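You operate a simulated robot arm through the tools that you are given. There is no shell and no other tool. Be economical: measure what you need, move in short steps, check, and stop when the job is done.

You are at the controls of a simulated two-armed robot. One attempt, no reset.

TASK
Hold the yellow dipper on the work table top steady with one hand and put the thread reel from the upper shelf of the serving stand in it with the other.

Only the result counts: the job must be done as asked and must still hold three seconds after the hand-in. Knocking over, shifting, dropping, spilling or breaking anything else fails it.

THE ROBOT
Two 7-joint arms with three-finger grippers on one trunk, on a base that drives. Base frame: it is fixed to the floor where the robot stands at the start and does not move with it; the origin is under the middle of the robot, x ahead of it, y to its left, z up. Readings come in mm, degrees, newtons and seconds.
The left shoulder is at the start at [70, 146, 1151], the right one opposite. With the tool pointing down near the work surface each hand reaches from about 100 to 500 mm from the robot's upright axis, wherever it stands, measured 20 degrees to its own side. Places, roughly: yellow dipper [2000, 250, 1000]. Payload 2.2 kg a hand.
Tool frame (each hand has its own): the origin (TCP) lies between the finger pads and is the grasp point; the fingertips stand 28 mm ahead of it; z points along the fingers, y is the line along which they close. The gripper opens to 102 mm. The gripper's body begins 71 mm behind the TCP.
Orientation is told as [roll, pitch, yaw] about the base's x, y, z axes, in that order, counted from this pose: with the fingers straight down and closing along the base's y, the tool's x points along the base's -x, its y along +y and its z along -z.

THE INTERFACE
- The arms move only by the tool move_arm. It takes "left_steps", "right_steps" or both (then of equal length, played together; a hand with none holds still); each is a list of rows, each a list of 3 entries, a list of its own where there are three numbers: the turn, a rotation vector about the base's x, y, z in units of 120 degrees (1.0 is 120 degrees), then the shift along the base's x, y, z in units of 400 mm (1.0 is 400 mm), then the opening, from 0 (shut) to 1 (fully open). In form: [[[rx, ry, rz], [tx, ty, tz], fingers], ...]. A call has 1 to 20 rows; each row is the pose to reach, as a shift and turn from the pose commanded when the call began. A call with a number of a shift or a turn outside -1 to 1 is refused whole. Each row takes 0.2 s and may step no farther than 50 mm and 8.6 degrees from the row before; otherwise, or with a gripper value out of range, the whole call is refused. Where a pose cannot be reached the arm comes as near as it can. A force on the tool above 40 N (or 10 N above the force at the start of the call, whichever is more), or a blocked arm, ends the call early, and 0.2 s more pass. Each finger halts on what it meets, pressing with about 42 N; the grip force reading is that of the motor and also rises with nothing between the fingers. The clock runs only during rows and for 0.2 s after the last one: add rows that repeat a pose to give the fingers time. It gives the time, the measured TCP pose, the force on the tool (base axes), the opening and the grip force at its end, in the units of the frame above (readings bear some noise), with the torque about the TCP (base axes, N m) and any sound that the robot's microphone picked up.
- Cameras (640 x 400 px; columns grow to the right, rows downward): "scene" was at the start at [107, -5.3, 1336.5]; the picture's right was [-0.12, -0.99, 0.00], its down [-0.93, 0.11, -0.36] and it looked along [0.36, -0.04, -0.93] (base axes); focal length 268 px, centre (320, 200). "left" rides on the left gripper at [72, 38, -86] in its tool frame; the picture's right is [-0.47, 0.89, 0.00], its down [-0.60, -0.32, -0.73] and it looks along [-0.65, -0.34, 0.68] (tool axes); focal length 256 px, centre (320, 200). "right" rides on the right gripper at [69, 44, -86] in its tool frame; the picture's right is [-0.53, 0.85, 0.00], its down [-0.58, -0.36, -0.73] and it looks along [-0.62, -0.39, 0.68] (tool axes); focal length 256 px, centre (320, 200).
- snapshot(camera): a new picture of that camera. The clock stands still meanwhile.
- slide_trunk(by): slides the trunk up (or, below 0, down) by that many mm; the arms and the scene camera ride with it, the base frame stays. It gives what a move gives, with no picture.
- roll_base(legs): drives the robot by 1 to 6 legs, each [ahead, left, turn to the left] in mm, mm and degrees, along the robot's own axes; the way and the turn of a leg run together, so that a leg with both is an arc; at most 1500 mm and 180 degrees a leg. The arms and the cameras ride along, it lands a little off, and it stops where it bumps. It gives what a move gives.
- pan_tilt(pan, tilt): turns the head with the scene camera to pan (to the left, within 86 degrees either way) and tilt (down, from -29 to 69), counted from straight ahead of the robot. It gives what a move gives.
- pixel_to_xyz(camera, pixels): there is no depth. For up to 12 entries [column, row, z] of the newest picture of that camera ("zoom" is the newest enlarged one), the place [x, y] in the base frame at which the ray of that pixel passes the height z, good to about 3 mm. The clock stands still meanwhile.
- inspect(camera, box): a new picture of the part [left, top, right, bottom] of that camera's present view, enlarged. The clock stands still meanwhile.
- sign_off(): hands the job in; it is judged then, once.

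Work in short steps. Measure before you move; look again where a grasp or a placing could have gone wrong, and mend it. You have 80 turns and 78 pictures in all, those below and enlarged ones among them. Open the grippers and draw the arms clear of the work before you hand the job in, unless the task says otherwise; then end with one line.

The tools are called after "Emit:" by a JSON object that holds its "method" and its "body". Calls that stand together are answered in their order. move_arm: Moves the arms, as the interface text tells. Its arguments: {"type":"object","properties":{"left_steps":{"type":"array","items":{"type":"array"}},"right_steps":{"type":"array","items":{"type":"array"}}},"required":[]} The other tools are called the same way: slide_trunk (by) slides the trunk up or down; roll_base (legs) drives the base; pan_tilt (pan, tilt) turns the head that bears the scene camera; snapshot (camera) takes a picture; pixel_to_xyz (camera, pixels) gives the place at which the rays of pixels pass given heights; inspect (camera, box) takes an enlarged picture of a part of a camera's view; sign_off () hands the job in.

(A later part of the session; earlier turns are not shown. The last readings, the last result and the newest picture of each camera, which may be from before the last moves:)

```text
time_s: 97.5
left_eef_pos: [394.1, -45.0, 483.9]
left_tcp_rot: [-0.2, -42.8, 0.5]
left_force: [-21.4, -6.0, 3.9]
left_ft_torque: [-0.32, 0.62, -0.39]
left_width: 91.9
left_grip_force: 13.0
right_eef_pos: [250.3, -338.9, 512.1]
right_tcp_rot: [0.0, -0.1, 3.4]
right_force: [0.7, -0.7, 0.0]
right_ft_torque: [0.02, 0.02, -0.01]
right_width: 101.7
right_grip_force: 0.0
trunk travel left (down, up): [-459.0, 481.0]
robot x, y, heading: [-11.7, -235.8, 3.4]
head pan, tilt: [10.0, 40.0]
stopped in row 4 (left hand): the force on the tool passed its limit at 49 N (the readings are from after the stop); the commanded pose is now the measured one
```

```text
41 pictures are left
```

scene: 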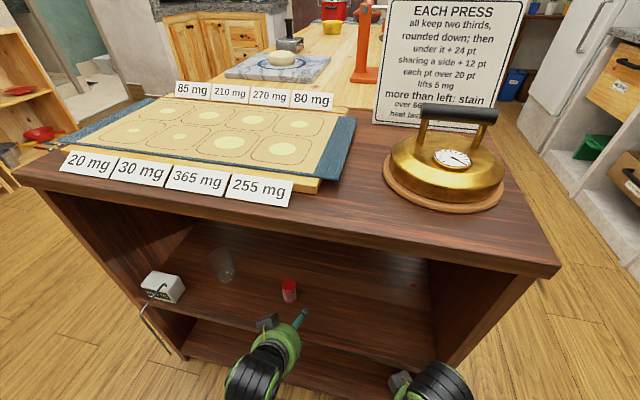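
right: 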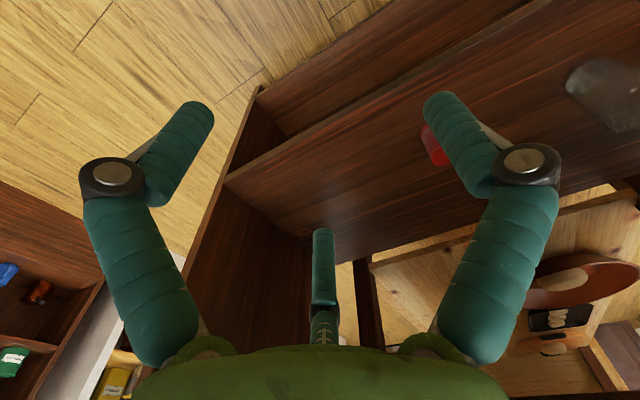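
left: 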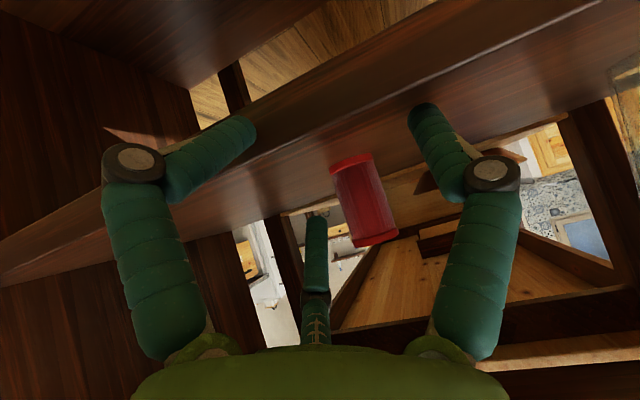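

The fingertips apparently met the shelf's front edge (TCP came to z≈484). I back up and raise, then check.

Emit:
{"method": "move_arm", "body": {"left_steps": [[[0, 0, 0], [-0.05, 0, 0.03], 0.7], [[0, -0.018, 0], [-0.08, 0, 0.1], 0.7], [[0, -0.018, 0], [-0.08, 0, 0.1], 0.7]]}}

Emit:
{"method": "inspect", "body": {"camera": "scene", "box": [120, 230, 360, 380]}}

```text
time_s: 98.3
left_eef_pos: [365.3, -43.3, 527.4]
left_tcp_rot: [0.1, -45.6, 0.5]
left_force: [0.3, 0.4, 0.4]
left_ft_torque: [-0.03, 0.01, 0.0]
left_width: 71.3
left_grip_force: 0.1
right_eef_pos: [251.9, -339.5, 512.7]
right_tcp_rot: [0.0, 0.0, 3.4]
right_force: [0.2, 0.6, -0.5]
right_ft_torque: [0.03, -0.02, -0.04]
right_width: 102.1
right_grip_force: 0.0
trunk travel left (down, up): [-459.0, 481.0]
robot x, y, heading: [-12.4, -235.9, 3.4]
head pan, tilt: [10.0, 40.0]
```

```text
2.67 times, centred on (240, 305) of scene
```

zoom: 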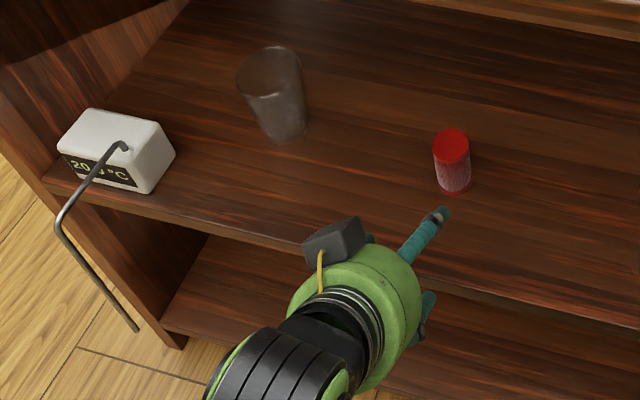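

I check where the visible teal tips lie: zoom (442,212), (430,295), (370,240).

Emit:
{"method": "pixel_to_xyz", "body": {"camera": "zoom", "pixels": [[442, 212, 507], [442, 212, 470], [442, 212, 540], [430, 295, 507], [430, 295, 540], [370, 240, 507], [370, 240, 540], [330, 225, 507], [600, 315, 460], [350, 258, 460]]}}

```text
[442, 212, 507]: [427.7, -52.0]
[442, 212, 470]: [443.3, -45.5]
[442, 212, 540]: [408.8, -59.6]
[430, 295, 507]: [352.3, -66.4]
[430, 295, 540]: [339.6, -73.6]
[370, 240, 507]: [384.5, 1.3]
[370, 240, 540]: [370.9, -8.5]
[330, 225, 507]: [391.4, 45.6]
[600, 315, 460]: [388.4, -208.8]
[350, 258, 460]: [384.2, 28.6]
```

The hand has a third, thumb-like finger on the upper side that would hit the reel if I slide in level. I'll come in along the tool axis at about 35° from vertical: first to a pre-pose at (445,-44,578).

Emit:
{"method": "move_arm", "body": {"left_steps": [[[0, 0.02, 0], [0.0, 0, 0.06], 0.7], [[0, 0.05, 0], [0.06, 0, 0.12], 0.7], [[0, 0.088, 0], [0.13, 0, 0.128], 0.7], [[0, 0.088, 0], [0.2, 0, 0.128], 0.7], [[0, 0.088, 0], [0.2, 0, 0.128], 0.7]]}}

Emit:
{"method": "snapshot", "body": {"camera": "left"}}

Emit:
{"method": "snapshot", "body": {"camera": "scene"}}

```text
time_s: 99.5
left_eef_pos: [448.8, -43.1, 578.7]
left_tcp_rot: [0.1, -35.0, 0.5]
left_force: [-0.2, -0.3, -0.7]
left_ft_torque: [0.0, 0.02, -0.01]
left_width: 71.3
left_grip_force: 0.1
right_eef_pos: [252.3, -339.4, 513.0]
right_tcp_rot: [0.1, -0.1, 3.3]
right_force: [-0.5, 0.3, -0.1]
right_ft_torque: [0.02, 0.0, -0.01]
right_width: 101.9
right_grip_force: 0.0
trunk travel left (down, up): [-459.0, 481.0]
robot x, y, heading: [-14.3, -234.1, 3.5]
head pan, tilt: [10.0, 40.0]
```

```text
39 pictures are left
```

left: 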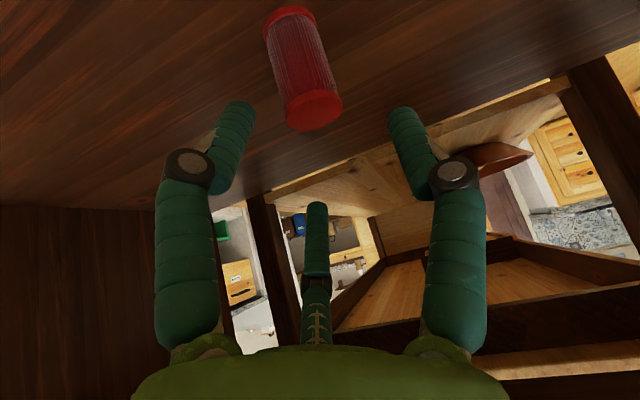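

```text
38 pictures are left
```

scene: 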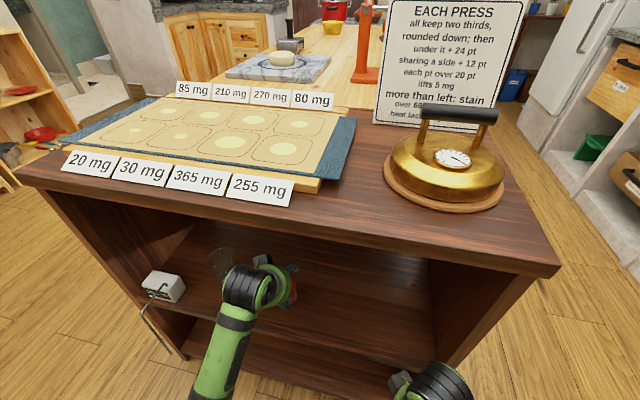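

Pre-pose reached. I check the reel's place with the left camera: top centre (315,108), flange bottom (290,12).

Emit:
{"method": "pixel_to_xyz", "body": {"camera": "left", "pixels": [[315, 108, 520], [315, 108, 525], [290, 12, 460], [302, 60, 490], [285, 110, 520], [343, 105, 520]]}}

```text
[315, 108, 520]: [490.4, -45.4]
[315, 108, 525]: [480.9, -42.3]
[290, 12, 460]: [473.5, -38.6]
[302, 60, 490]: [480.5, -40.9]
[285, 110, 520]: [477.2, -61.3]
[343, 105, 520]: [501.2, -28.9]
```

Consistent. Descend along the tool axis to (490,-44,507) and look before closing.

Emit:
{"method": "move_arm", "body": {"left_steps": [[[0, 0, 0], [0.025, 0, -0.045], 0.7], [[0, 0, 0], [0.05, 0, -0.09], 0.7], [[0, 0, 0], [0.075, 0, -0.135], 0.7], [[0, 0, 0], [0.1, 0, -0.18], 0.7], [[0, 0, 0], [0.1, 0, -0.18], 0.7]]}}

Emit:
{"method": "snapshot", "body": {"camera": "left"}}

```text
time_s: 100.7
left_eef_pos: [488.4, -42.1, 506.4]
left_tcp_rot: [0.1, -35.2, 0.4]
left_force: [-5.8, -1.5, 7.2]
left_ft_torque: [-0.23, 0.42, -0.16]
left_width: 76.3
left_grip_force: 2.7
right_eef_pos: [250.7, -339.0, 512.5]
right_tcp_rot: [0.1, -0.1, 3.4]
right_force: [0.5, -0.2, 0.4]
right_ft_torque: [-0.02, 0.0, 0.01]
right_width: 102.0
right_grip_force: 0.1
trunk travel left (down, up): [-459.0, 481.0]
robot x, y, heading: [-16.7, -234.4, 3.5]
head pan, tilt: [10.0, 40.0]
```

```text
37 pictures are left
```

left: 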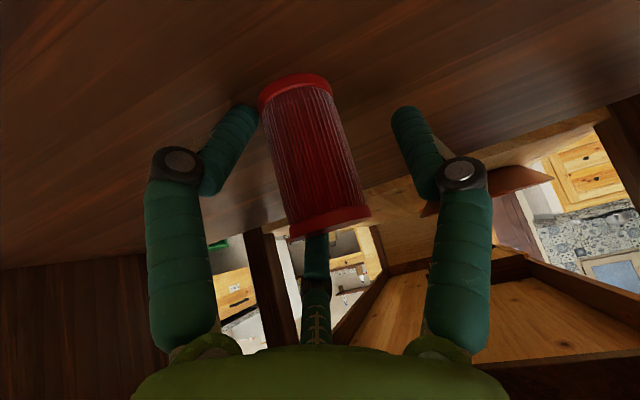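

There's a ~9 N push back along the tool, likely fingertips on the shelf. I raise 8 mm and read again.

Emit:
{"method": "move_arm", "body": {"left_steps": [[[0, 0, 0], [0, 0, 0.02], 0.7], [[0, 0, 0], [0, 0, 0.02], 0.7]]}}

Emit:
{"method": "inspect", "body": {"camera": "left", "box": [180, 50, 480, 250]}}

```text
time_s: 101.3
left_eef_pos: [486.3, -42.6, 513.1]
left_tcp_rot: [0.2, -35.0, 0.4]
left_force: [-0.3, -0.5, 0.5]
left_ft_torque: [0.01, 0.01, 0.0]
left_width: 71.3
left_grip_force: 0.0
right_eef_pos: [252.4, -338.9, 512.6]
right_tcp_rot: [0.0, 0.1, 3.3]
right_force: [1.0, 0.1, 0.3]
right_ft_torque: [0.01, -0.03, 0.02]
right_width: 102.1
right_grip_force: 0.0
trunk travel left (down, up): [-459.0, 481.0]
robot x, y, heading: [-14.7, -235.9, 3.5]
head pan, tilt: [10.0, 40.0]
```

```text
2.00 times, centred on (330, 150) of left
```

zoom: 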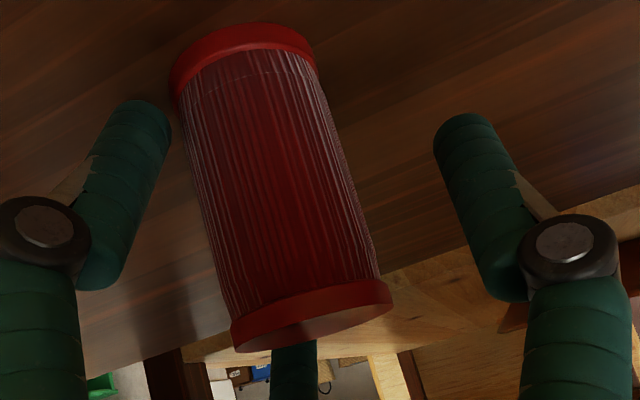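

Free of contact now, with the reel between the fingers. I close the left gripper.

Emit:
{"method": "move_arm", "body": {"left_steps": [[[0, 0, 0], [0, 0, 0], 0.5], [[0, 0, 0], [0, 0, 0], 0.35], [[0, 0, 0], [0, 0, 0], 0.2], [[0, 0, 0], [0, 0, 0], 0.1], [[0, 0, 0], [0, 0, 0], 0.1]]}}

Emit:
{"method": "snapshot", "body": {"camera": "left"}}

```text
time_s: 102.5
left_eef_pos: [487.3, -42.9, 514.1]
left_tcp_rot: [0.2, -35.1, 0.5]
left_force: [0.5, 1.0, 2.8]
left_ft_torque: [-0.02, -0.01, 0.0]
left_width: 42.5
left_grip_force: 41.8
right_eef_pos: [251.7, -339.0, 511.0]
right_tcp_rot: [0.0, 0.0, 3.5]
right_force: [0.3, 0.1, -0.3]
right_ft_torque: [0.02, 0.03, 0.0]
right_width: 102.1
right_grip_force: 0.1
trunk travel left (down, up): [-459.0, 481.0]
robot x, y, heading: [-11.1, -238.2, 3.5]
head pan, tilt: [10.0, 40.0]
```

```text
35 pictures are left
```

left: 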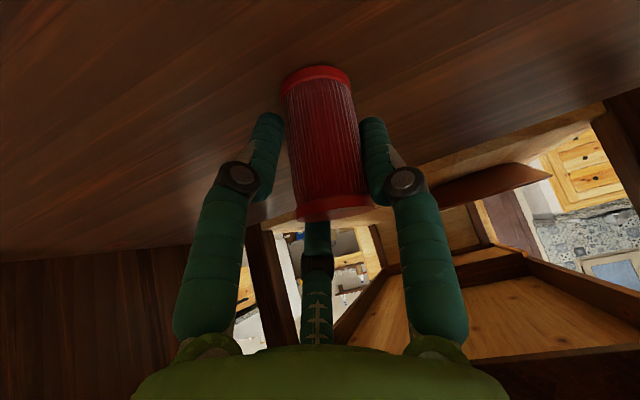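

Grip firm (42.5 mm, 42 N). Lift 28 mm, look, then roll straight back out.

Emit:
{"method": "move_arm", "body": {"left_steps": [[[0, 0, 0], [0, 0, 0.035], 0.1], [[0, 0, 0], [0, 0, 0.07], 0.1], [[0, 0, 0], [0, 0, 0.07], 0.1]]}}

Emit:
{"method": "roll_base", "body": {"legs": [[-300, 0, 0]]}}

Emit:
{"method": "snapshot", "body": {"camera": "scene"}}

Emit:
{"method": "snapshot", "body": {"camera": "left"}}

```text
time_s: 103.3
left_eef_pos: [486.8, -43.5, 543.9]
left_tcp_rot: [0.2, -34.9, 0.5]
left_force: [-0.6, -0.2, -0.1]
left_ft_torque: [-0.04, -0.01, 0.03]
left_width: 42.4
left_grip_force: 41.1
right_eef_pos: [251.6, -339.0, 512.8]
right_tcp_rot: [0.0, 0.0, 3.4]
right_force: [-0.3, 0.5, 0.1]
right_ft_torque: [0.04, 0.02, 0.01]
right_width: 102.0
right_grip_force: 0.1
trunk travel left (down, up): [-459.0, 481.0]
robot x, y, heading: [-14.7, -235.6, 3.2]
head pan, tilt: [10.0, 40.0]
```

```text
time_s: 105.3
left_eef_pos: [186.6, -61.6, 542.9]
left_tcp_rot: [0.2, -35.0, 0.1]
left_force: [-0.6, 0.2, 0.0]
left_ft_torque: [0.01, 0.01, 0.02]
left_width: 42.2
left_grip_force: 42.3
right_eef_pos: [-50.1, -357.0, 513.7]
right_tcp_rot: [0.0, -0.1, 3.0]
right_force: [0.1, -1.3, -0.2]
right_ft_torque: [0.01, -0.01, -0.01]
right_width: 102.0
right_grip_force: 0.2
trunk travel left (down, up): [-459.0, 481.0]
robot x, y, heading: [-317.4, -252.3, 3.2]
head pan, tilt: [10.0, 40.0]
```

```text
34 pictures are left
```

scene: 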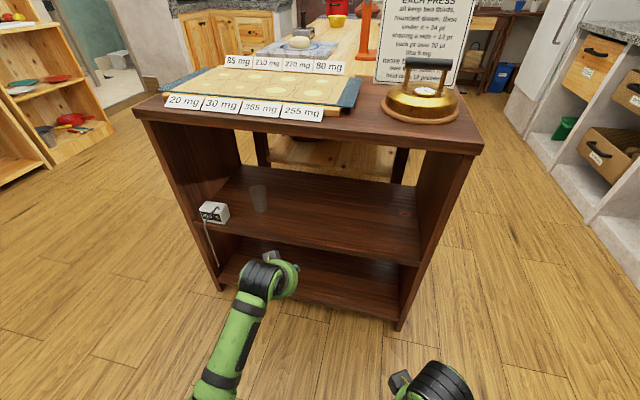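

```text
33 pictures are left
```

left: 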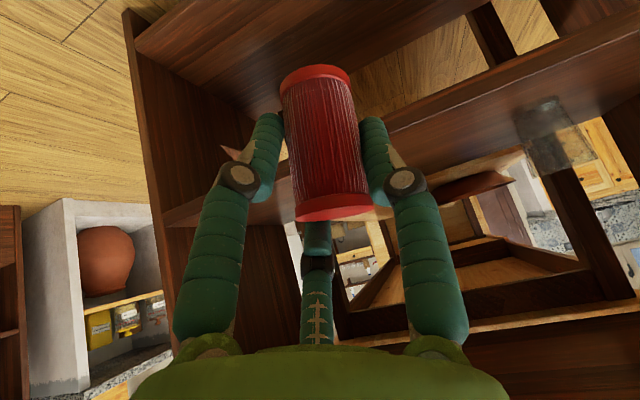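

Reel is secure and the stand undisturbed. I drive round to the left aisle, stopping at about (1350,1100), raise the trunk and look at the dipper.

Emit:
{"method": "roll_base", "body": {"legs": [[0, 0, 80], [1410, 0, 0], [0, 0, -83], [1500, 0, 0]]}}

Emit:
{"method": "slide_trunk", "body": {"by": 460}}

Emit:
{"method": "pan_tilt", "body": {"pan": -60, "tilt": 30}}

Emit:
{"method": "snapshot", "body": {"camera": "scene"}}

```text
time_s: 126.0
left_eef_pos: [1871.8, 1295.0, 544.0]
left_tcp_rot: [0.2, -35.0, -1.4]
left_force: [0.5, -0.5, 0.3]
left_ft_torque: [-0.01, 0.0, -0.03]
left_width: 41.0
left_grip_force: 41.8
right_eef_pos: [1625.8, 1005.2, 513.3]
right_tcp_rot: [0.0, 0.0, 1.6]
right_force: [-0.4, -0.2, -0.5]
right_ft_torque: [-0.02, 0.01, -0.03]
right_width: 101.8
right_grip_force: 0.1
trunk travel left (down, up): [-459.0, 481.0]
robot x, y, heading: [1365.2, 1116.2, 1.6]
head pan, tilt: [10.0, 40.0]
```

```text
refused: 460 is not a number from -400 to 400
```

```text
time_s: 127.4
left_eef_pos: [1872.8, 1294.4, 543.9]
left_tcp_rot: [0.2, -35.0, -1.4]
left_force: [-1.2, -0.3, 0.1]
left_ft_torque: [0.0, -0.01, 0.0]
left_width: 41.0
left_grip_force: 41.5
right_eef_pos: [1627.3, 1005.5, 512.6]
right_tcp_rot: [-0.1, 0.0, 1.7]
right_force: [-0.3, 0.2, -0.2]
right_ft_torque: [0.0, 0.02, -0.02]
right_width: 101.9
right_grip_force: 0.1
trunk travel left (down, up): [-459.0, 481.0]
robot x, y, heading: [1364.3, 1114.3, 1.5]
head pan, tilt: [-60.0, 30.0]
```

```text
32 pictures are left
```

scene: 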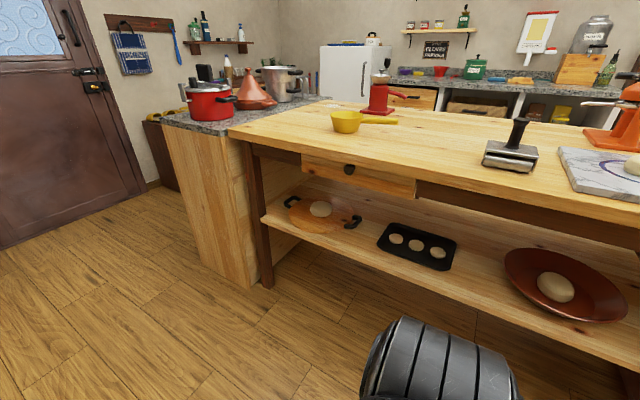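

Grip still holds. Raise the trunk 400, turn to face -y at x≈1950 staying at y≈1110, then measure.

Emit:
{"method": "slide_trunk", "body": {"by": 400}}

Emit:
{"method": "roll_base", "body": {"legs": [[600, 0, 0], [0, 0, -91.6]]}}

Emit:
{"method": "pan_tilt", "body": {"pan": 0, "tilt": 45}}

Emit:
{"method": "snapshot", "body": {"camera": "scene"}}

```text
time_s: 131.2
left_eef_pos: [1872.5, 1294.1, 944.1]
left_tcp_rot: [0.2, -34.9, -1.4]
left_force: [0.6, -0.2, -0.7]
left_ft_torque: [-0.04, 0.01, -0.01]
left_width: 40.6
left_grip_force: 42.0
right_eef_pos: [1628.1, 1006.2, 913.8]
right_tcp_rot: [0.0, -0.1, 1.6]
right_force: [-0.6, -0.3, 0.3]
right_ft_torque: [-0.02, -0.01, 0.0]
right_width: 101.9
right_grip_force: 0.1
trunk travel left (down, up): [-859.0, 81.0]
robot x, y, heading: [1365.4, 1118.9, 1.6]
head pan, tilt: [-60.0, 30.0]
```

```text
time_s: 138.4
left_eef_pos: [2139.1, 629.2, 942.8]
left_tcp_rot: [0.2, -35.0, -91.1]
left_force: [0.7, 0.0, -0.1]
left_ft_torque: [-0.02, -0.03, 0.02]
left_width: 40.4
left_grip_force: 41.8
right_eef_pos: [1850.1, 872.8, 912.6]
right_tcp_rot: [-0.1, 0.0, -88.1]
right_force: [0.9, -0.3, -0.6]
right_ft_torque: [0.02, -0.02, -0.03]
right_width: 101.9
right_grip_force: 0.0
trunk travel left (down, up): [-859.0, 81.0]
robot x, y, heading: [1954.4, 1132.5, -88.3]
head pan, tilt: [-60.0, 30.0]
```

```text
time_s: 139.7
left_eef_pos: [2139.2, 628.6, 942.9]
left_tcp_rot: [0.1, -35.0, -91.1]
left_force: [0.0, -1.2, -0.2]
left_ft_torque: [0.0, -0.03, -0.01]
left_width: 40.5
left_grip_force: 41.9
right_eef_pos: [1849.3, 871.7, 912.6]
right_tcp_rot: [0.1, 0.1, -88.0]
right_force: [1.7, -0.5, 0.2]
right_ft_torque: [0.01, 0.01, 0.02]
right_width: 101.8
right_grip_force: 0.1
trunk travel left (down, up): [-859.0, 81.0]
robot x, y, heading: [1960.4, 1137.2, -88.4]
head pan, tilt: [0.0, 45.0]
```

```text
31 pictures are left
```

scene: 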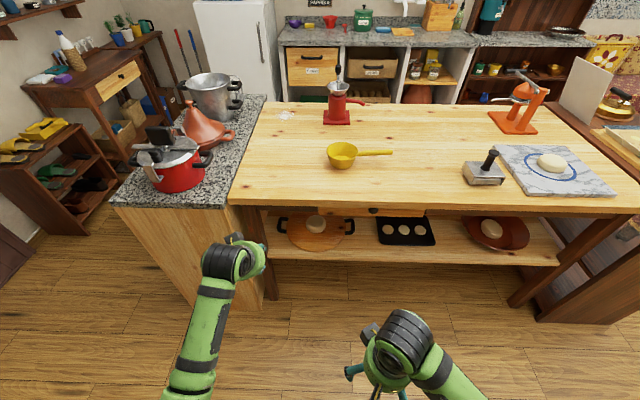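

I zoom on the dipper and get rays, then slide the trunk 80 up for a second sight to fix its height.

Emit:
{"method": "inspect", "body": {"camera": "scene", "box": [300, 120, 420, 200]}}

Emit:
{"method": "pixel_to_xyz", "body": {"camera": "zoom", "pixels": [[225, 245, 850], [225, 245, 900], [225, 245, 950], [500, 170, 850], [500, 170, 900], [500, 170, 950]]}}

Emit:
{"method": "slide_trunk", "body": {"by": 80}}

Emit:
{"method": "inspect", "body": {"camera": "scene", "box": [300, 140, 420, 220]}}

```text
5.00 times, centred on (360, 160) of scene
```

zoom: 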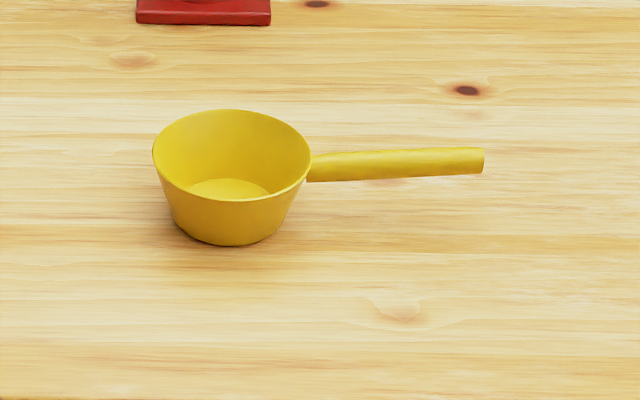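

```text
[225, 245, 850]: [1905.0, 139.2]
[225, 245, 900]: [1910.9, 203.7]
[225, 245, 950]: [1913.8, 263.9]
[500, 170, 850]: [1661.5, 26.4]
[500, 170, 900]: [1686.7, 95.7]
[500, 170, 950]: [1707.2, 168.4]
```

```text
time_s: 140.9
left_eef_pos: [2139.0, 628.8, 1023.2]
left_tcp_rot: [0.1, -35.0, -91.1]
left_force: [-0.1, -1.0, -0.4]
left_ft_torque: [0.02, 0.01, 0.02]
left_width: 40.8
left_grip_force: 42.0
right_eef_pos: [1848.8, 871.4, 993.4]
right_tcp_rot: [0.0, 0.0, -88.1]
right_force: [0.3, 0.4, -0.4]
right_ft_torque: [0.0, 0.02, 0.02]
right_width: 101.8
right_grip_force: 0.0
trunk travel left (down, up): [-939.0, 1.0]
robot x, y, heading: [1959.2, 1137.4, -88.1]
head pan, tilt: [0.0, 45.0]
```

```text
5.00 times, centred on (360, 180) of scene
```

zoom: 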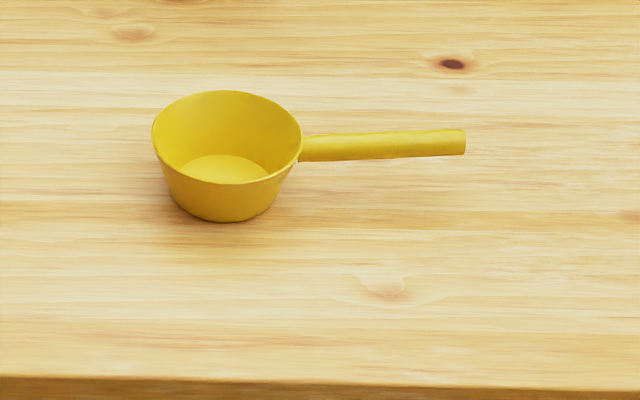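

Emit:
{"method": "pixel_to_xyz", "body": {"camera": "zoom", "pixels": [[222, 222, 850], [222, 222, 900], [222, 222, 950], [300, 377, 900], [300, 377, 950], [226, 137, 950], [226, 137, 1000], [152, 137, 950], [302, 137, 950], [384, 290, 900], [450, 145, 950], [320, 148, 950]]}}

```text
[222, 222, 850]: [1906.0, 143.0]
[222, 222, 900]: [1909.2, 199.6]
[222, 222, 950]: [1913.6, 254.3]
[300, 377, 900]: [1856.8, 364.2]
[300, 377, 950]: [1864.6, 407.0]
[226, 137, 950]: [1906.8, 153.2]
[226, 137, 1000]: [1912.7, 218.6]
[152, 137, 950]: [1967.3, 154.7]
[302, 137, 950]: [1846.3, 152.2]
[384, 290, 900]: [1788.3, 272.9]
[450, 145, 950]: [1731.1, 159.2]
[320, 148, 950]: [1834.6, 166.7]
```

Sights intersect near z≈880 for the table top; table edge y≈350, cup centre ≈ (1910,~140), handle toward -x. I line up at x≈1840, heading -90°, and come 300 mm closer.

Emit:
{"method": "roll_base", "body": {"legs": [[0, 0, -1.9], [0, -119, 0], [300, 0, 0]]}}

Emit:
{"method": "snapshot", "body": {"camera": "scene"}}

Emit:
{"method": "snapshot", "body": {"camera": "left"}}

```text
time_s: 144.2
left_eef_pos: [2003.6, 323.6, 1023.0]
left_tcp_rot: [0.2, -35.0, -93.0]
left_force: [-0.6, 0.0, -0.1]
left_ft_torque: [0.01, 0.0, -0.04]
left_width: 40.3
left_grip_force: 42.1
right_eef_pos: [1720.7, 574.1, 993.3]
right_tcp_rot: [0.0, -0.1, -90.1]
right_force: [0.6, -0.2, 0.0]
right_ft_torque: [-0.05, -0.03, 0.0]
right_width: 102.1
right_grip_force: 0.2
trunk travel left (down, up): [-939.0, 1.0]
robot x, y, heading: [1837.9, 834.3, -90.3]
head pan, tilt: [0.0, 45.0]
```

```text
28 pictures are left
```

scene: 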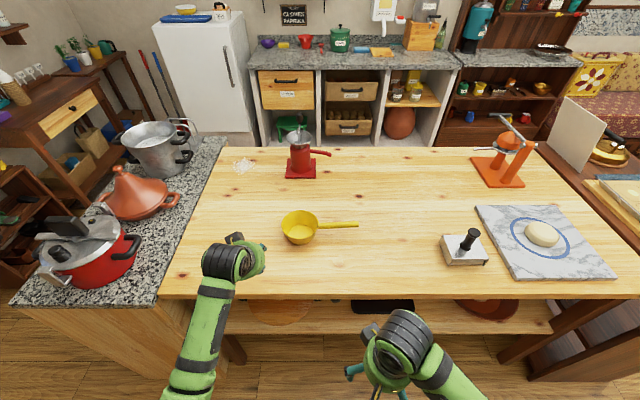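

```text
27 pictures are left
```

left: 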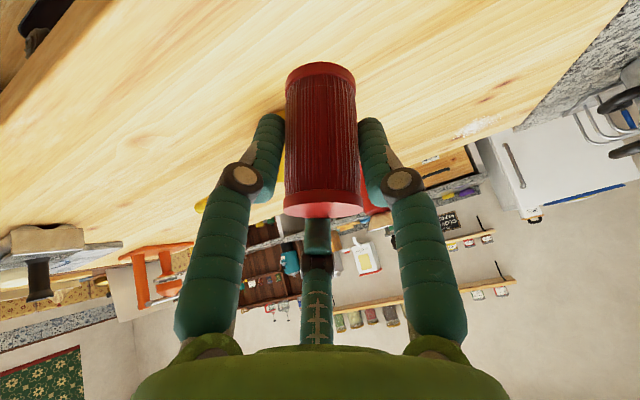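

I take another zoom on the dipper from here for triangulation.

Emit:
{"method": "inspect", "body": {"camera": "scene", "box": [260, 190, 380, 265]}}

```text
5.33 times, centred on (320, 228) of scene
```

zoom: 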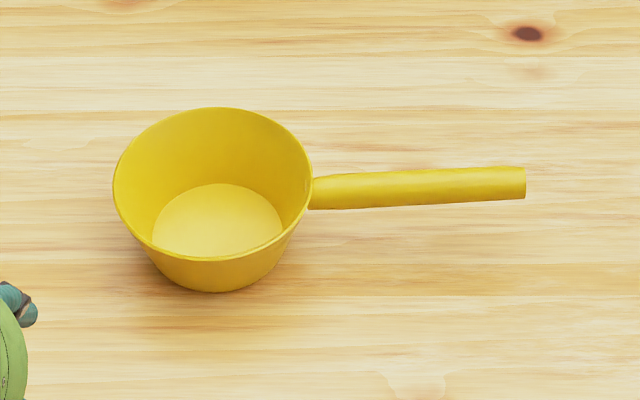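

Emit:
{"method": "pixel_to_xyz", "body": {"camera": "zoom", "pixels": [[212, 292, 850], [212, 292, 900], [212, 292, 950], [415, 385, 900], [527, 33, 850], [527, 33, 900], [212, 184, 930], [212, 184, 950], [112, 184, 950], [313, 184, 950], [340, 190, 930], [515, 182, 930]]}}

```text
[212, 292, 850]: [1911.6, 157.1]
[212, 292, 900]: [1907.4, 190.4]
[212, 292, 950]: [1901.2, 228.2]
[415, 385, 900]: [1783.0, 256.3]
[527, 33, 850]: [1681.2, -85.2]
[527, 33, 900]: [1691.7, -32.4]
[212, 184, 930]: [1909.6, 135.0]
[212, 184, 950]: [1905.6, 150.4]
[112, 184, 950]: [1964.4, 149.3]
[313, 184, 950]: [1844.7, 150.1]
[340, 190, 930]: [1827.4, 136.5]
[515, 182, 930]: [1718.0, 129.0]
```

Triangulated: table top z≈884, rim centre (1908,146,945) ~120 wide, handle axis y≈125, z≈920, x from 1845 to 1715. I drive 150 mm closer.

Emit:
{"method": "roll_base", "body": {"legs": [[150, 0, 0]]}}

Emit:
{"method": "pan_tilt", "body": {"pan": 0, "tilt": 62}}

Emit:
{"method": "snapshot", "body": {"camera": "scene"}}

```text
time_s: 145.6
left_eef_pos: [2000.8, 176.5, 1024.8]
left_tcp_rot: [0.2, -35.0, -93.1]
left_force: [-0.4, 0.6, -0.3]
left_ft_torque: [0.01, 0.02, 0.01]
left_width: 40.4
left_grip_force: 42.0
right_eef_pos: [1719.5, 430.2, 994.3]
right_tcp_rot: [0.0, -0.1, -90.1]
right_force: [0.3, -0.1, 0.0]
right_ft_torque: [-0.02, -0.01, 0.01]
right_width: 102.0
right_grip_force: 0.1
trunk travel left (down, up): [-939.0, 1.0]
robot x, y, heading: [1839.9, 692.1, -90.0]
head pan, tilt: [0.0, 45.0]
```

```text
time_s: 146.3
left_eef_pos: [2000.2, 173.3, 1022.8]
left_tcp_rot: [0.2, -35.0, -93.1]
left_force: [0.2, 0.4, 0.3]
left_ft_torque: [0.0, 0.04, 0.0]
left_width: 40.3
left_grip_force: 41.7
right_eef_pos: [1719.8, 427.0, 991.4]
right_tcp_rot: [0.0, 0.1, -90.1]
right_force: [0.1, -0.4, 0.0]
right_ft_torque: [0.01, 0.0, -0.05]
right_width: 101.8
right_grip_force: 0.0
trunk travel left (down, up): [-939.0, 1.0]
robot x, y, heading: [1838.3, 688.1, -90.1]
head pan, tilt: [0.0, 62.0]
```

```text
25 pictures are left
```

scene: 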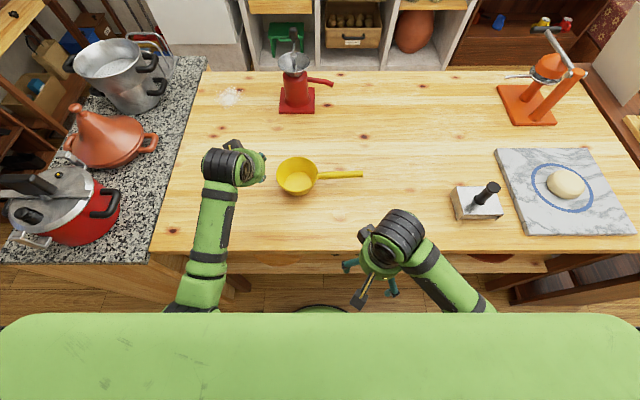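

No bump. I check how far the base's front arc (320,306) lies from the table edge (320,262), at likely heights.

Emit:
{"method": "pixel_to_xyz", "body": {"camera": "scene", "pixels": [[320, 306, 0], [320, 306, 200], [320, 306, 400], [320, 250, 884], [297, 176, 945], [340, 174, 920]]}}

```text
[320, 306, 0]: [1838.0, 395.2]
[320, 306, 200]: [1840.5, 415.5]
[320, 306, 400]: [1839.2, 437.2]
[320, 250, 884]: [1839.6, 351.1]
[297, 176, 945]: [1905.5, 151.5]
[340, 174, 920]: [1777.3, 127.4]
```

Base front has ~50 mm to spare, so I stay. Now I turn the right hand 90° (closing along y, camera side away from the left hand) while moving partway towards the handle at z≈1010.

Emit:
{"method": "move_arm", "body": {"right_steps": [[[0, 0, 0.07], [0, -0.03, 0.03], 1], [[0, 0, 0.14], [0.01, -0.06, 0.05], 1], [[0, 0, 0.21], [0.02, -0.1, 0.05], 1], [[0, 0, 0.28], [0.03, -0.15, 0.05], 1], [[0, 0, 0.35], [0.04, -0.2, 0.05], 1], [[0, 0, 0.42], [0.05, -0.25, 0.05], 1], [[0, 0, 0.49], [0.06, -0.3, 0.05], 1], [[0, 0, 0.56], [0.07, -0.35, 0.05], 1], [[0, 0, 0.63], [0.075, -0.4, 0.05], 1], [[0, 0, 0.7], [0.075, -0.45, 0.05], 1], [[0, 0, 0.75], [0.075, -0.5, 0.05], 1], [[0, 0, 0.75], [0.075, -0.5, 0.05], 1]]}}

Emit:
{"method": "snapshot", "body": {"camera": "scene"}}

Emit:
{"method": "snapshot", "body": {"camera": "right"}}

```text
time_s: 148.9
left_eef_pos: [2000.8, 173.0, 1024.6]
left_tcp_rot: [0.1, -35.0, -93.1]
left_force: [-0.1, -0.2, 0.4]
left_ft_torque: [-0.02, 0.0, -0.03]
left_width: 40.2
left_grip_force: 42.1
right_eef_pos: [1752.7, 227.9, 1012.3]
right_tcp_rot: [-0.1, 0.1, 0.0]
right_force: [0.8, 0.0, -0.4]
right_ft_torque: [0.01, -0.01, 0.0]
right_width: 101.9
right_grip_force: 0.0
trunk travel left (down, up): [-939.0, 1.0]
robot x, y, heading: [1840.6, 685.8, -90.1]
head pan, tilt: [0.0, 62.0]
```

```text
24 pictures are left
```

scene: 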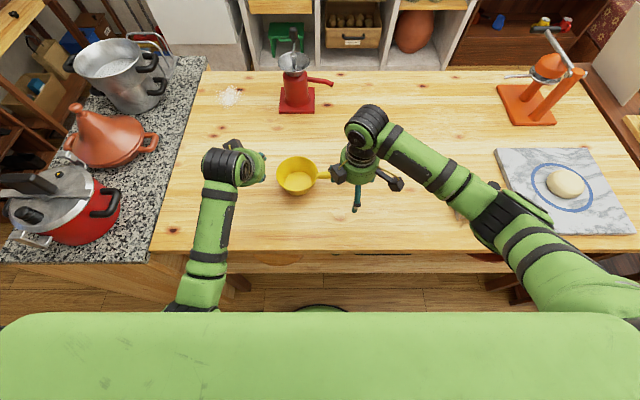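

```text
23 pictures are left
```

right: 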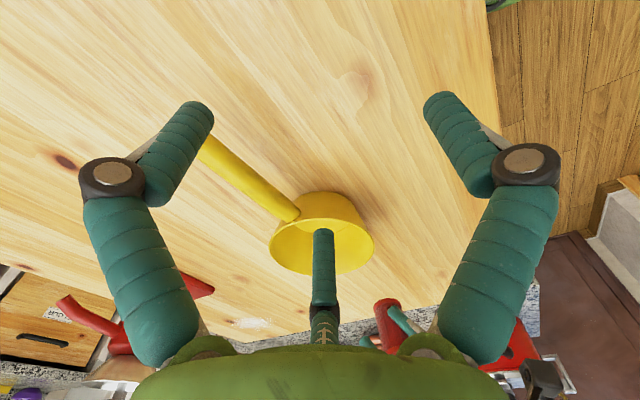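

The wrist turned fine. Third finger lies over the handle side, so I'll lean the hand back 45° to clear it. First refine handle height with the right camera: points (225,168), (270,203).

Emit:
{"method": "pixel_to_xyz", "body": {"camera": "right", "pixels": [[225, 166, 900], [225, 166, 920], [225, 166, 940], [265, 199, 900], [265, 199, 920], [265, 199, 940], [322, 232, 945], [234, 157, 920], [215, 175, 920]]}}

Emit:
{"method": "inspect", "body": {"camera": "scene", "box": [260, 140, 380, 215]}}

```text
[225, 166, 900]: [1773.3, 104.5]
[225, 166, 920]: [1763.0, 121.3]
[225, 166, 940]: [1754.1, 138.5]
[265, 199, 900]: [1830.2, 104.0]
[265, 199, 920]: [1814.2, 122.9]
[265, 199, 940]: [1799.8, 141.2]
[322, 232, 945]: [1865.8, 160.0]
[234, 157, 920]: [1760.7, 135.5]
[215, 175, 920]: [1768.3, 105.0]
```

```text
5.33 times, centred on (320, 178) of scene
```

zoom: 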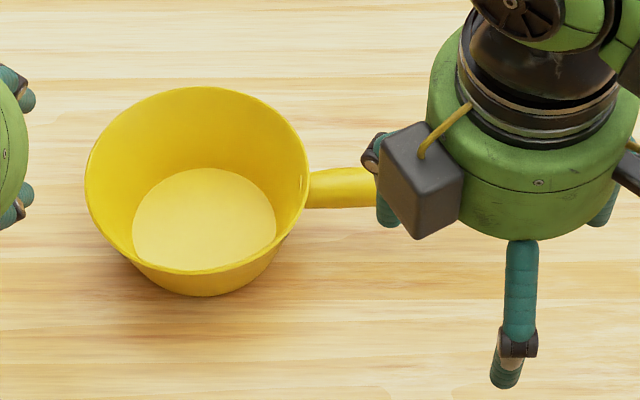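

I lean the right hand back by 45° (fingers pointing +x and down) and move above the handle at (1750,125,990).

Emit:
{"method": "move_arm", "body": {"right_steps": [[[0, -0.065, 0], [0, -0.04, 0.03], 1], [[0, -0.13, 0], [0, -0.08, 0.05], 1], [[0, -0.195, 0], [0, -0.13, 0.05], 1], [[0, -0.26, 0], [0, -0.18, 0.03], 1], [[0, -0.32, 0], [-0.005, -0.22, 0], 1], [[0, -0.375, 0], [-0.005, -0.2575, -0.03], 1], [[0, -0.375, 0], [-0.005, -0.2575, -0.055], 1], [[0, -0.375, 0], [-0.005, -0.2575, -0.055], 1]]}}

Emit:
{"method": "snapshot", "body": {"camera": "right"}}

Emit:
{"method": "inspect", "body": {"camera": "scene", "box": [230, 90, 430, 215]}}

```text
time_s: 150.8
left_eef_pos: [2000.0, 175.1, 1023.6]
left_tcp_rot: [0.2, -35.0, -93.2]
left_force: [-0.7, 0.2, 0.0]
left_ft_torque: [0.03, 0.01, 0.01]
left_width: 40.4
left_grip_force: 42.0
right_eef_pos: [1747.7, 123.2, 990.0]
right_tcp_rot: [0.1, -45.0, -0.1]
right_force: [-0.1, 0.4, 0.1]
right_ft_torque: [0.03, 0.02, -0.05]
right_width: 102.0
right_grip_force: 0.0
trunk travel left (down, up): [-939.0, 1.0]
robot x, y, heading: [1839.0, 686.4, -90.2]
head pan, tilt: [0.0, 62.0]
```

```text
21 pictures are left
```

right: 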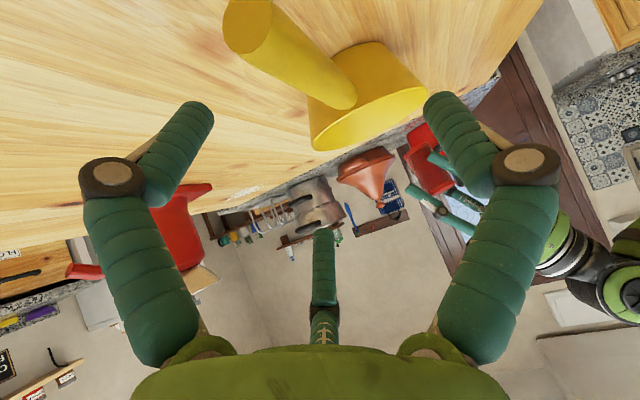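

```text
3.20 times, centred on (330, 152) of scene
```

zoom: 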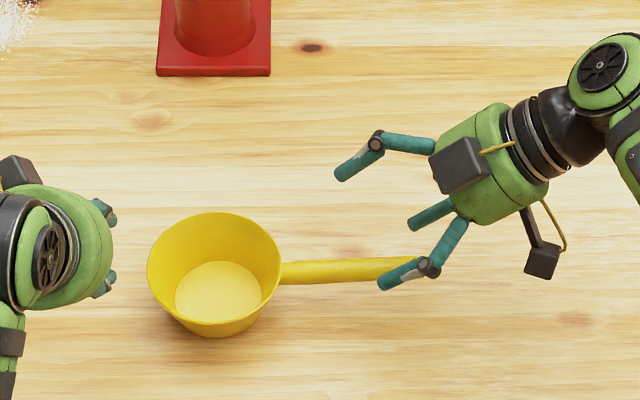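

Pose good. Check the handle with this low right-camera view: handle points (290,65), (320,85), end (248,38).

Emit:
{"method": "pixel_to_xyz", "body": {"camera": "right", "pixels": [[248, 38, 910], [248, 38, 920], [248, 38, 930], [295, 65, 910], [295, 65, 920], [295, 65, 930], [330, 85, 920], [330, 85, 930], [345, 92, 930]]}}

Emit:
{"method": "pixel_to_xyz", "body": {"camera": "zoom", "pixels": [[300, 273, 910], [300, 273, 920], [300, 273, 930], [350, 270, 920], [400, 268, 920], [213, 262, 945]]}}

```text
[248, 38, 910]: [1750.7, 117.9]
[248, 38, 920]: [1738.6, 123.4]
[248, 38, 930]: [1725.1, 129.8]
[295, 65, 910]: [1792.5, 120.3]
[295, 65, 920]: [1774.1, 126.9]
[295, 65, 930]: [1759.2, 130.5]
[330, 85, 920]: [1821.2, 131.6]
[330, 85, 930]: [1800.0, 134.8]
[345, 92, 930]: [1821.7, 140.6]
```

```text
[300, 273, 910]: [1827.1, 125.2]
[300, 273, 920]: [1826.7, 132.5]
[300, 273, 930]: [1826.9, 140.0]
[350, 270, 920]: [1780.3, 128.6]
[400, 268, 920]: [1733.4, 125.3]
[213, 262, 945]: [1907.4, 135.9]
```

The handle seems at z≈930, y≈131. I lower the right hand to z≈945 around it, then look.

Emit:
{"method": "move_arm", "body": {"right_steps": [[[0, 0, 0], [0, 0.02, -0.04], 1], [[0, 0, 0], [0, 0.02, -0.08], 1], [[0, 0, 0], [0, 0.02, -0.1125], 1], [[0, 0, 0], [0, 0.02, -0.1125], 1]]}}

Emit:
{"method": "snapshot", "body": {"camera": "right"}}

Emit:
{"method": "inspect", "body": {"camera": "scene", "box": [240, 120, 400, 220]}}

```text
time_s: 151.8
left_eef_pos: [2002.1, 173.7, 1022.9]
left_tcp_rot: [0.2, -35.0, -93.1]
left_force: [-0.5, 0.6, -0.1]
left_ft_torque: [-0.01, -0.03, -0.01]
left_width: 40.4
left_grip_force: 41.8
right_eef_pos: [1749.4, 133.4, 945.2]
right_tcp_rot: [0.2, -44.8, -0.1]
right_force: [0.6, 0.5, 0.2]
right_ft_torque: [-0.05, -0.03, -0.01]
right_width: 102.2
right_grip_force: 0.1
trunk travel left (down, up): [-939.0, 1.0]
robot x, y, heading: [1838.1, 684.8, -90.5]
head pan, tilt: [0.0, 62.0]
```

```text
19 pictures are left
```

right: 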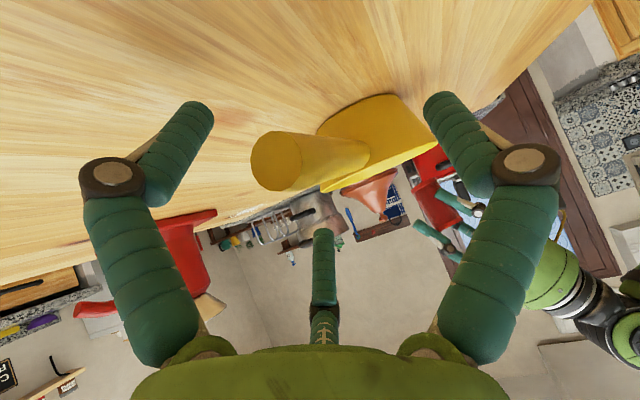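

```text
4.00 times, centred on (320, 170) of scene
```

zoom: 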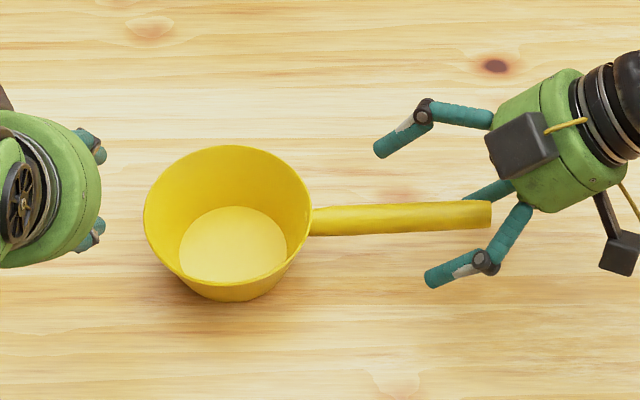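

Handle lies between the fingers. I recheck its height from the end face (276,160) of the handle.

Emit:
{"method": "pixel_to_xyz", "body": {"camera": "right", "pixels": [[276, 160, 920], [276, 160, 930], [276, 160, 935], [276, 160, 940], [350, 155, 930], [350, 155, 935]]}}

Emit:
{"method": "pixel_to_xyz", "body": {"camera": "zoom", "pixels": [[489, 214, 925], [489, 214, 935], [400, 218, 925], [400, 218, 935], [425, 275, 925], [375, 155, 925]]}}

```text
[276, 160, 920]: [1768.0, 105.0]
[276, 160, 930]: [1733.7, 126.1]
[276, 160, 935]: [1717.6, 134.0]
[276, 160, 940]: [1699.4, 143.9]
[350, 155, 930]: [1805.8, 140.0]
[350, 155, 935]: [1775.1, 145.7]
```

```text
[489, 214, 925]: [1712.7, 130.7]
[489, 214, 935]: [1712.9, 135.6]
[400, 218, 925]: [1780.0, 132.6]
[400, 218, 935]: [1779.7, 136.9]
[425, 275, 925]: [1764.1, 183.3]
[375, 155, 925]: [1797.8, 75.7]
```

Handle axis ≈ (…,136,936). I go 4 mm lower, 3 mm in +y, and close the right gripper on the handle.

Emit:
{"method": "move_arm", "body": {"right_steps": [[[0, 0, 0], [0, 0.0075, -0.01], 1], [[0, 0, 0], [0, 0.0075, -0.01], 0.7], [[0, 0, 0], [0, 0.0075, -0.01], 0.5], [[0, 0, 0], [0, 0.0075, -0.01], 0.35], [[0, 0, 0], [0, 0.0075, -0.01], 0.25], [[0, 0, 0], [0, 0.0075, -0.01], 0.15], [[0, 0, 0], [0, 0.0075, -0.01], 0.05], [[0, 0, 0], [0, 0.0075, -0.01], 0.05], [[0, 0, 0], [0, 0.0075, -0.01], 0.05]]}}

Emit:
{"method": "inspect", "body": {"camera": "scene", "box": [240, 120, 400, 220]}}

```text
time_s: 153.8
left_eef_pos: [2001.1, 174.3, 1022.7]
left_tcp_rot: [0.2, -35.0, -93.1]
left_force: [-0.2, 0.0, -0.3]
left_ft_torque: [-0.02, 0.02, 0.0]
left_width: 40.4
left_grip_force: 41.3
right_eef_pos: [1748.5, 136.4, 942.3]
right_tcp_rot: [0.0, -45.1, -0.1]
right_force: [1.1, -1.0, 4.4]
right_ft_torque: [0.0, -0.6, -0.14]
right_width: 32.9
right_grip_force: 41.8
trunk travel left (down, up): [-939.0, 1.0]
robot x, y, heading: [1837.0, 690.9, -90.7]
head pan, tilt: [0.0, 62.0]
```

```text
4.00 times, centred on (320, 170) of scene
```

zoom: 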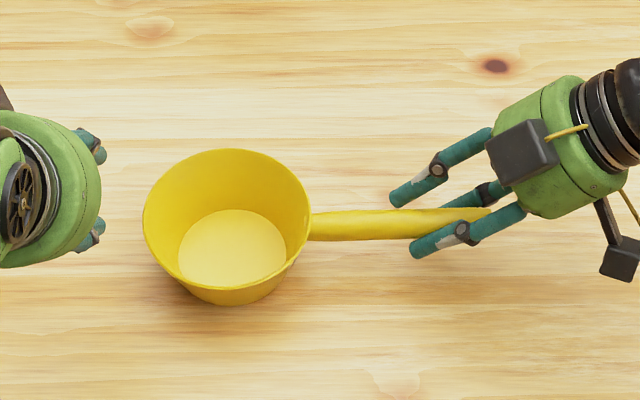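

The handle is held (33 mm, 42 N), dipper essentially unmoved. I get the rim and bottom centre of the cup.

Emit:
{"method": "pixel_to_xyz", "body": {"camera": "zoom", "pixels": [[226, 213, 945], [143, 213, 945], [311, 213, 945], [227, 150, 945], [232, 250, 888], [180, 250, 888], [286, 250, 888], [232, 210, 888], [220, 304, 884]]}}

Emit:
{"method": "snapshot", "body": {"camera": "left"}}

```text
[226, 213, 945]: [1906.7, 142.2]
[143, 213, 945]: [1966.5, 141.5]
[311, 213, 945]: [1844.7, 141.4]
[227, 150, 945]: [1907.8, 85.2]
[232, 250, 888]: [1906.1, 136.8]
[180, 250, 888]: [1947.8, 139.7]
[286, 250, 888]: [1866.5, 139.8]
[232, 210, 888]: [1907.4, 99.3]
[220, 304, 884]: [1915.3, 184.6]
```

```text
16 pictures are left
```

left: 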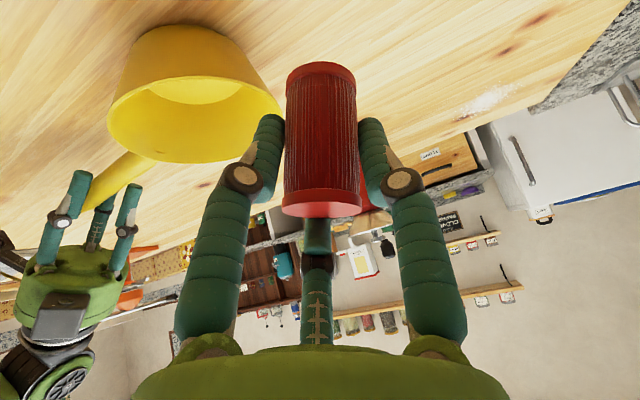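

Cup centre ≈ (1907,141), inner floor ~80 mm across at z≈888. I carry the reel over it at the present height.

Emit:
{"method": "move_arm", "body": {"left_steps": [[[0, 0, 0], [-0.06, -0.02, 0.02], 0.1], [[0, 0, 0], [-0.12, -0.04, 0.03], 0.1], [[0, 0, 0], [-0.18, -0.06, 0.03], 0.1], [[0, 0, 0], [-0.235, -0.08, 0.03], 0.1], [[0, 0, 0], [-0.235, -0.08, 0.03], 0.1]]}}

Emit:
{"method": "inspect", "body": {"camera": "scene", "box": [220, 100, 400, 220]}}

Emit:
{"method": "snapshot", "body": {"camera": "left"}}

```text
time_s: 154.9
left_eef_pos: [1903.4, 143.3, 1035.9]
left_tcp_rot: [0.2, -35.0, -93.1]
left_force: [0.2, -0.4, -0.8]
left_ft_torque: [-0.01, 0.02, -0.02]
left_width: 40.6
left_grip_force: 42.3
right_eef_pos: [1748.8, 135.7, 942.6]
right_tcp_rot: [0.1, -44.9, -0.1]
right_force: [0.2, -2.4, 7.2]
right_ft_torque: [0.03, -0.86, -0.22]
right_width: 33.0
right_grip_force: 41.7
trunk travel left (down, up): [-939.0, 1.0]
robot x, y, heading: [1840.0, 690.4, -90.3]
head pan, tilt: [0.0, 62.0]
```

```text
3.33 times, centred on (310, 160) of scene
```

zoom: 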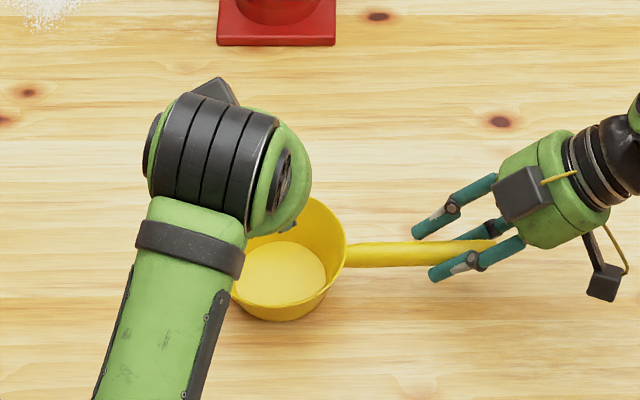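

```text
14 pictures are left
```

left: 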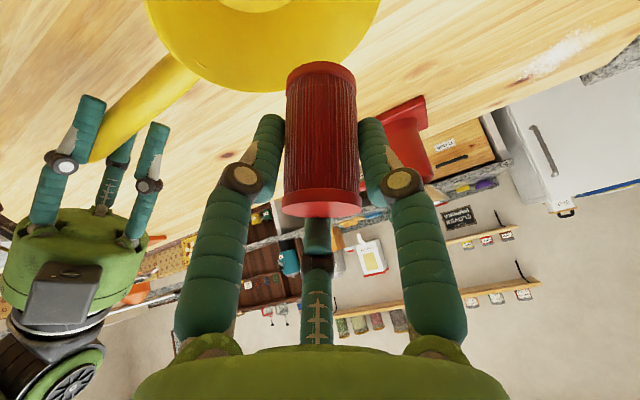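

I verify the reel's position from the left camera: bottom flange (321,68), top flange (322,205), and cup rim (far edge).

Emit:
{"method": "pixel_to_xyz", "body": {"camera": "left", "pixels": [[321, 68, 980], [321, 68, 990], [321, 68, 1000], [322, 205, 1045], [322, 205, 1050], [265, 92, 945]]}}

```text
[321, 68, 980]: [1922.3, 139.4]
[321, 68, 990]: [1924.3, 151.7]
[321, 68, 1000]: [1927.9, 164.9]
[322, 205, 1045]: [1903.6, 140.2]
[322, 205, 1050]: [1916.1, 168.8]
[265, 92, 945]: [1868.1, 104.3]
```

The reel has twisted ~15° in the grip (bottom toward +x). I turn the hand +14° about y to set it upright, recentre, and look.

Emit:
{"method": "move_arm", "body": {"left_steps": [[[0, 0.06, 0], [0.005, 0, 0], 0.1], [[0, 0.117, 0], [0.01, -0.003, -0.01], 0.1], [[0, 0.117, 0], [0.01, -0.003, -0.03], 0.1], [[0, 0.117, 0], [0.01, -0.003, -0.03], 0.1]]}}

Emit:
{"method": "snapshot", "body": {"camera": "left"}}

Emit:
{"method": "snapshot", "body": {"camera": "right"}}

```text
time_s: 155.9
left_eef_pos: [1909.6, 141.5, 1022.7]
left_tcp_rot: [-16.9, -34.6, -83.3]
left_force: [-0.4, -1.1, 0.0]
left_ft_torque: [0.04, 0.01, -0.02]
left_width: 40.2
left_grip_force: 41.3
right_eef_pos: [1749.0, 137.2, 941.4]
right_tcp_rot: [0.1, -45.0, -0.1]
right_force: [0.7, -2.4, 6.8]
right_ft_torque: [0.04, -0.92, -0.23]
right_width: 32.9
right_grip_force: 41.9
trunk travel left (down, up): [-939.0, 1.0]
robot x, y, heading: [1840.1, 687.7, -90.2]
head pan, tilt: [0.0, 62.0]
```

```text
13 pictures are left
```

left: 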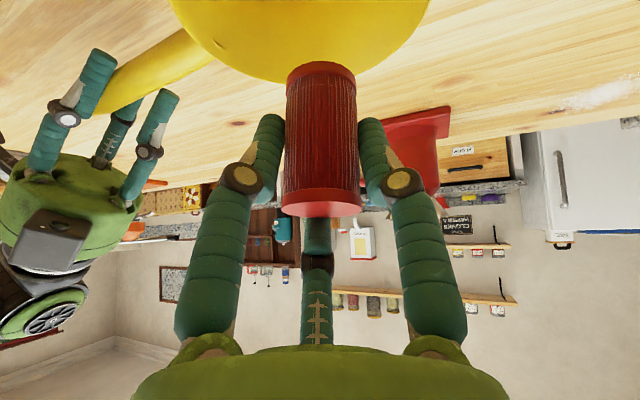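

```text
12 pictures are left
```

right: 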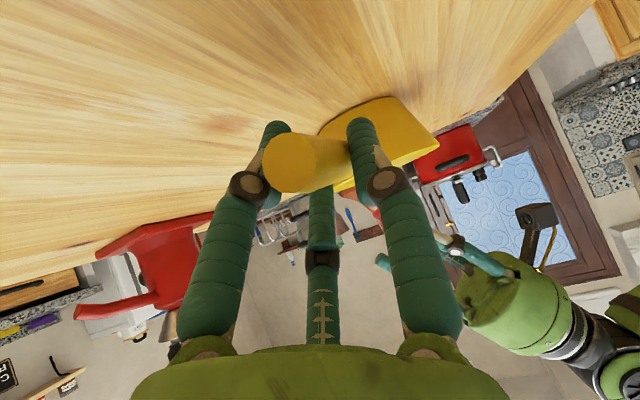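

The reel is upright now. I lower it into the cup in small steps to TCP z≈942.

Emit:
{"method": "move_arm", "body": {"left_steps": [[[0, 0, 0], [-0.005, 0, -0.05], 0.1], [[0, 0, 0], [-0.005, 0, -0.1], 0.1], [[0, 0, 0], [-0.005, 0, -0.15], 0.1], [[0, 0, 0], [-0.005, 0, -0.18], 0.1], [[0, 0, 0], [-0.005, 0, -0.2], 0.1], [[0, 0, 0], [-0.005, 0, -0.2], 0.1]]}}

Emit:
{"method": "snapshot", "body": {"camera": "left"}}

```text
time_s: 157.3
left_eef_pos: [1908.9, 141.0, 945.6]
left_tcp_rot: [-16.9, -34.6, -83.3]
left_force: [-0.9, 0.0, -0.1]
left_ft_torque: [-0.01, 0.0, -0.01]
left_width: 40.4
left_grip_force: 41.6
right_eef_pos: [1750.4, 135.7, 943.1]
right_tcp_rot: [0.1, -45.0, -0.1]
right_force: [-0.3, -1.9, 7.0]
right_ft_torque: [-0.02, -0.85, -0.17]
right_width: 33.0
right_grip_force: 41.7
trunk travel left (down, up): [-939.0, 1.0]
robot x, y, heading: [1840.5, 689.6, -90.2]
head pan, tilt: [0.0, 62.0]
```

```text
11 pictures are left
```

left: 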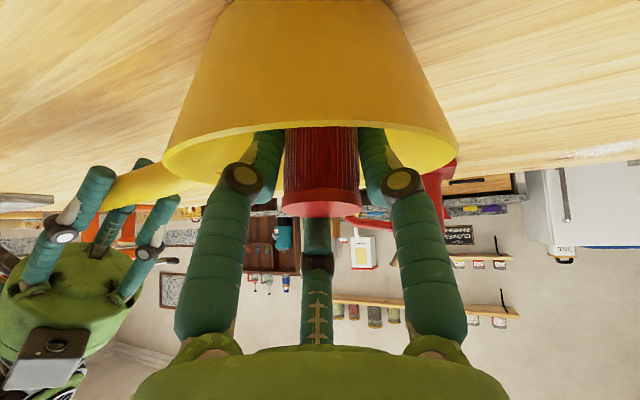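

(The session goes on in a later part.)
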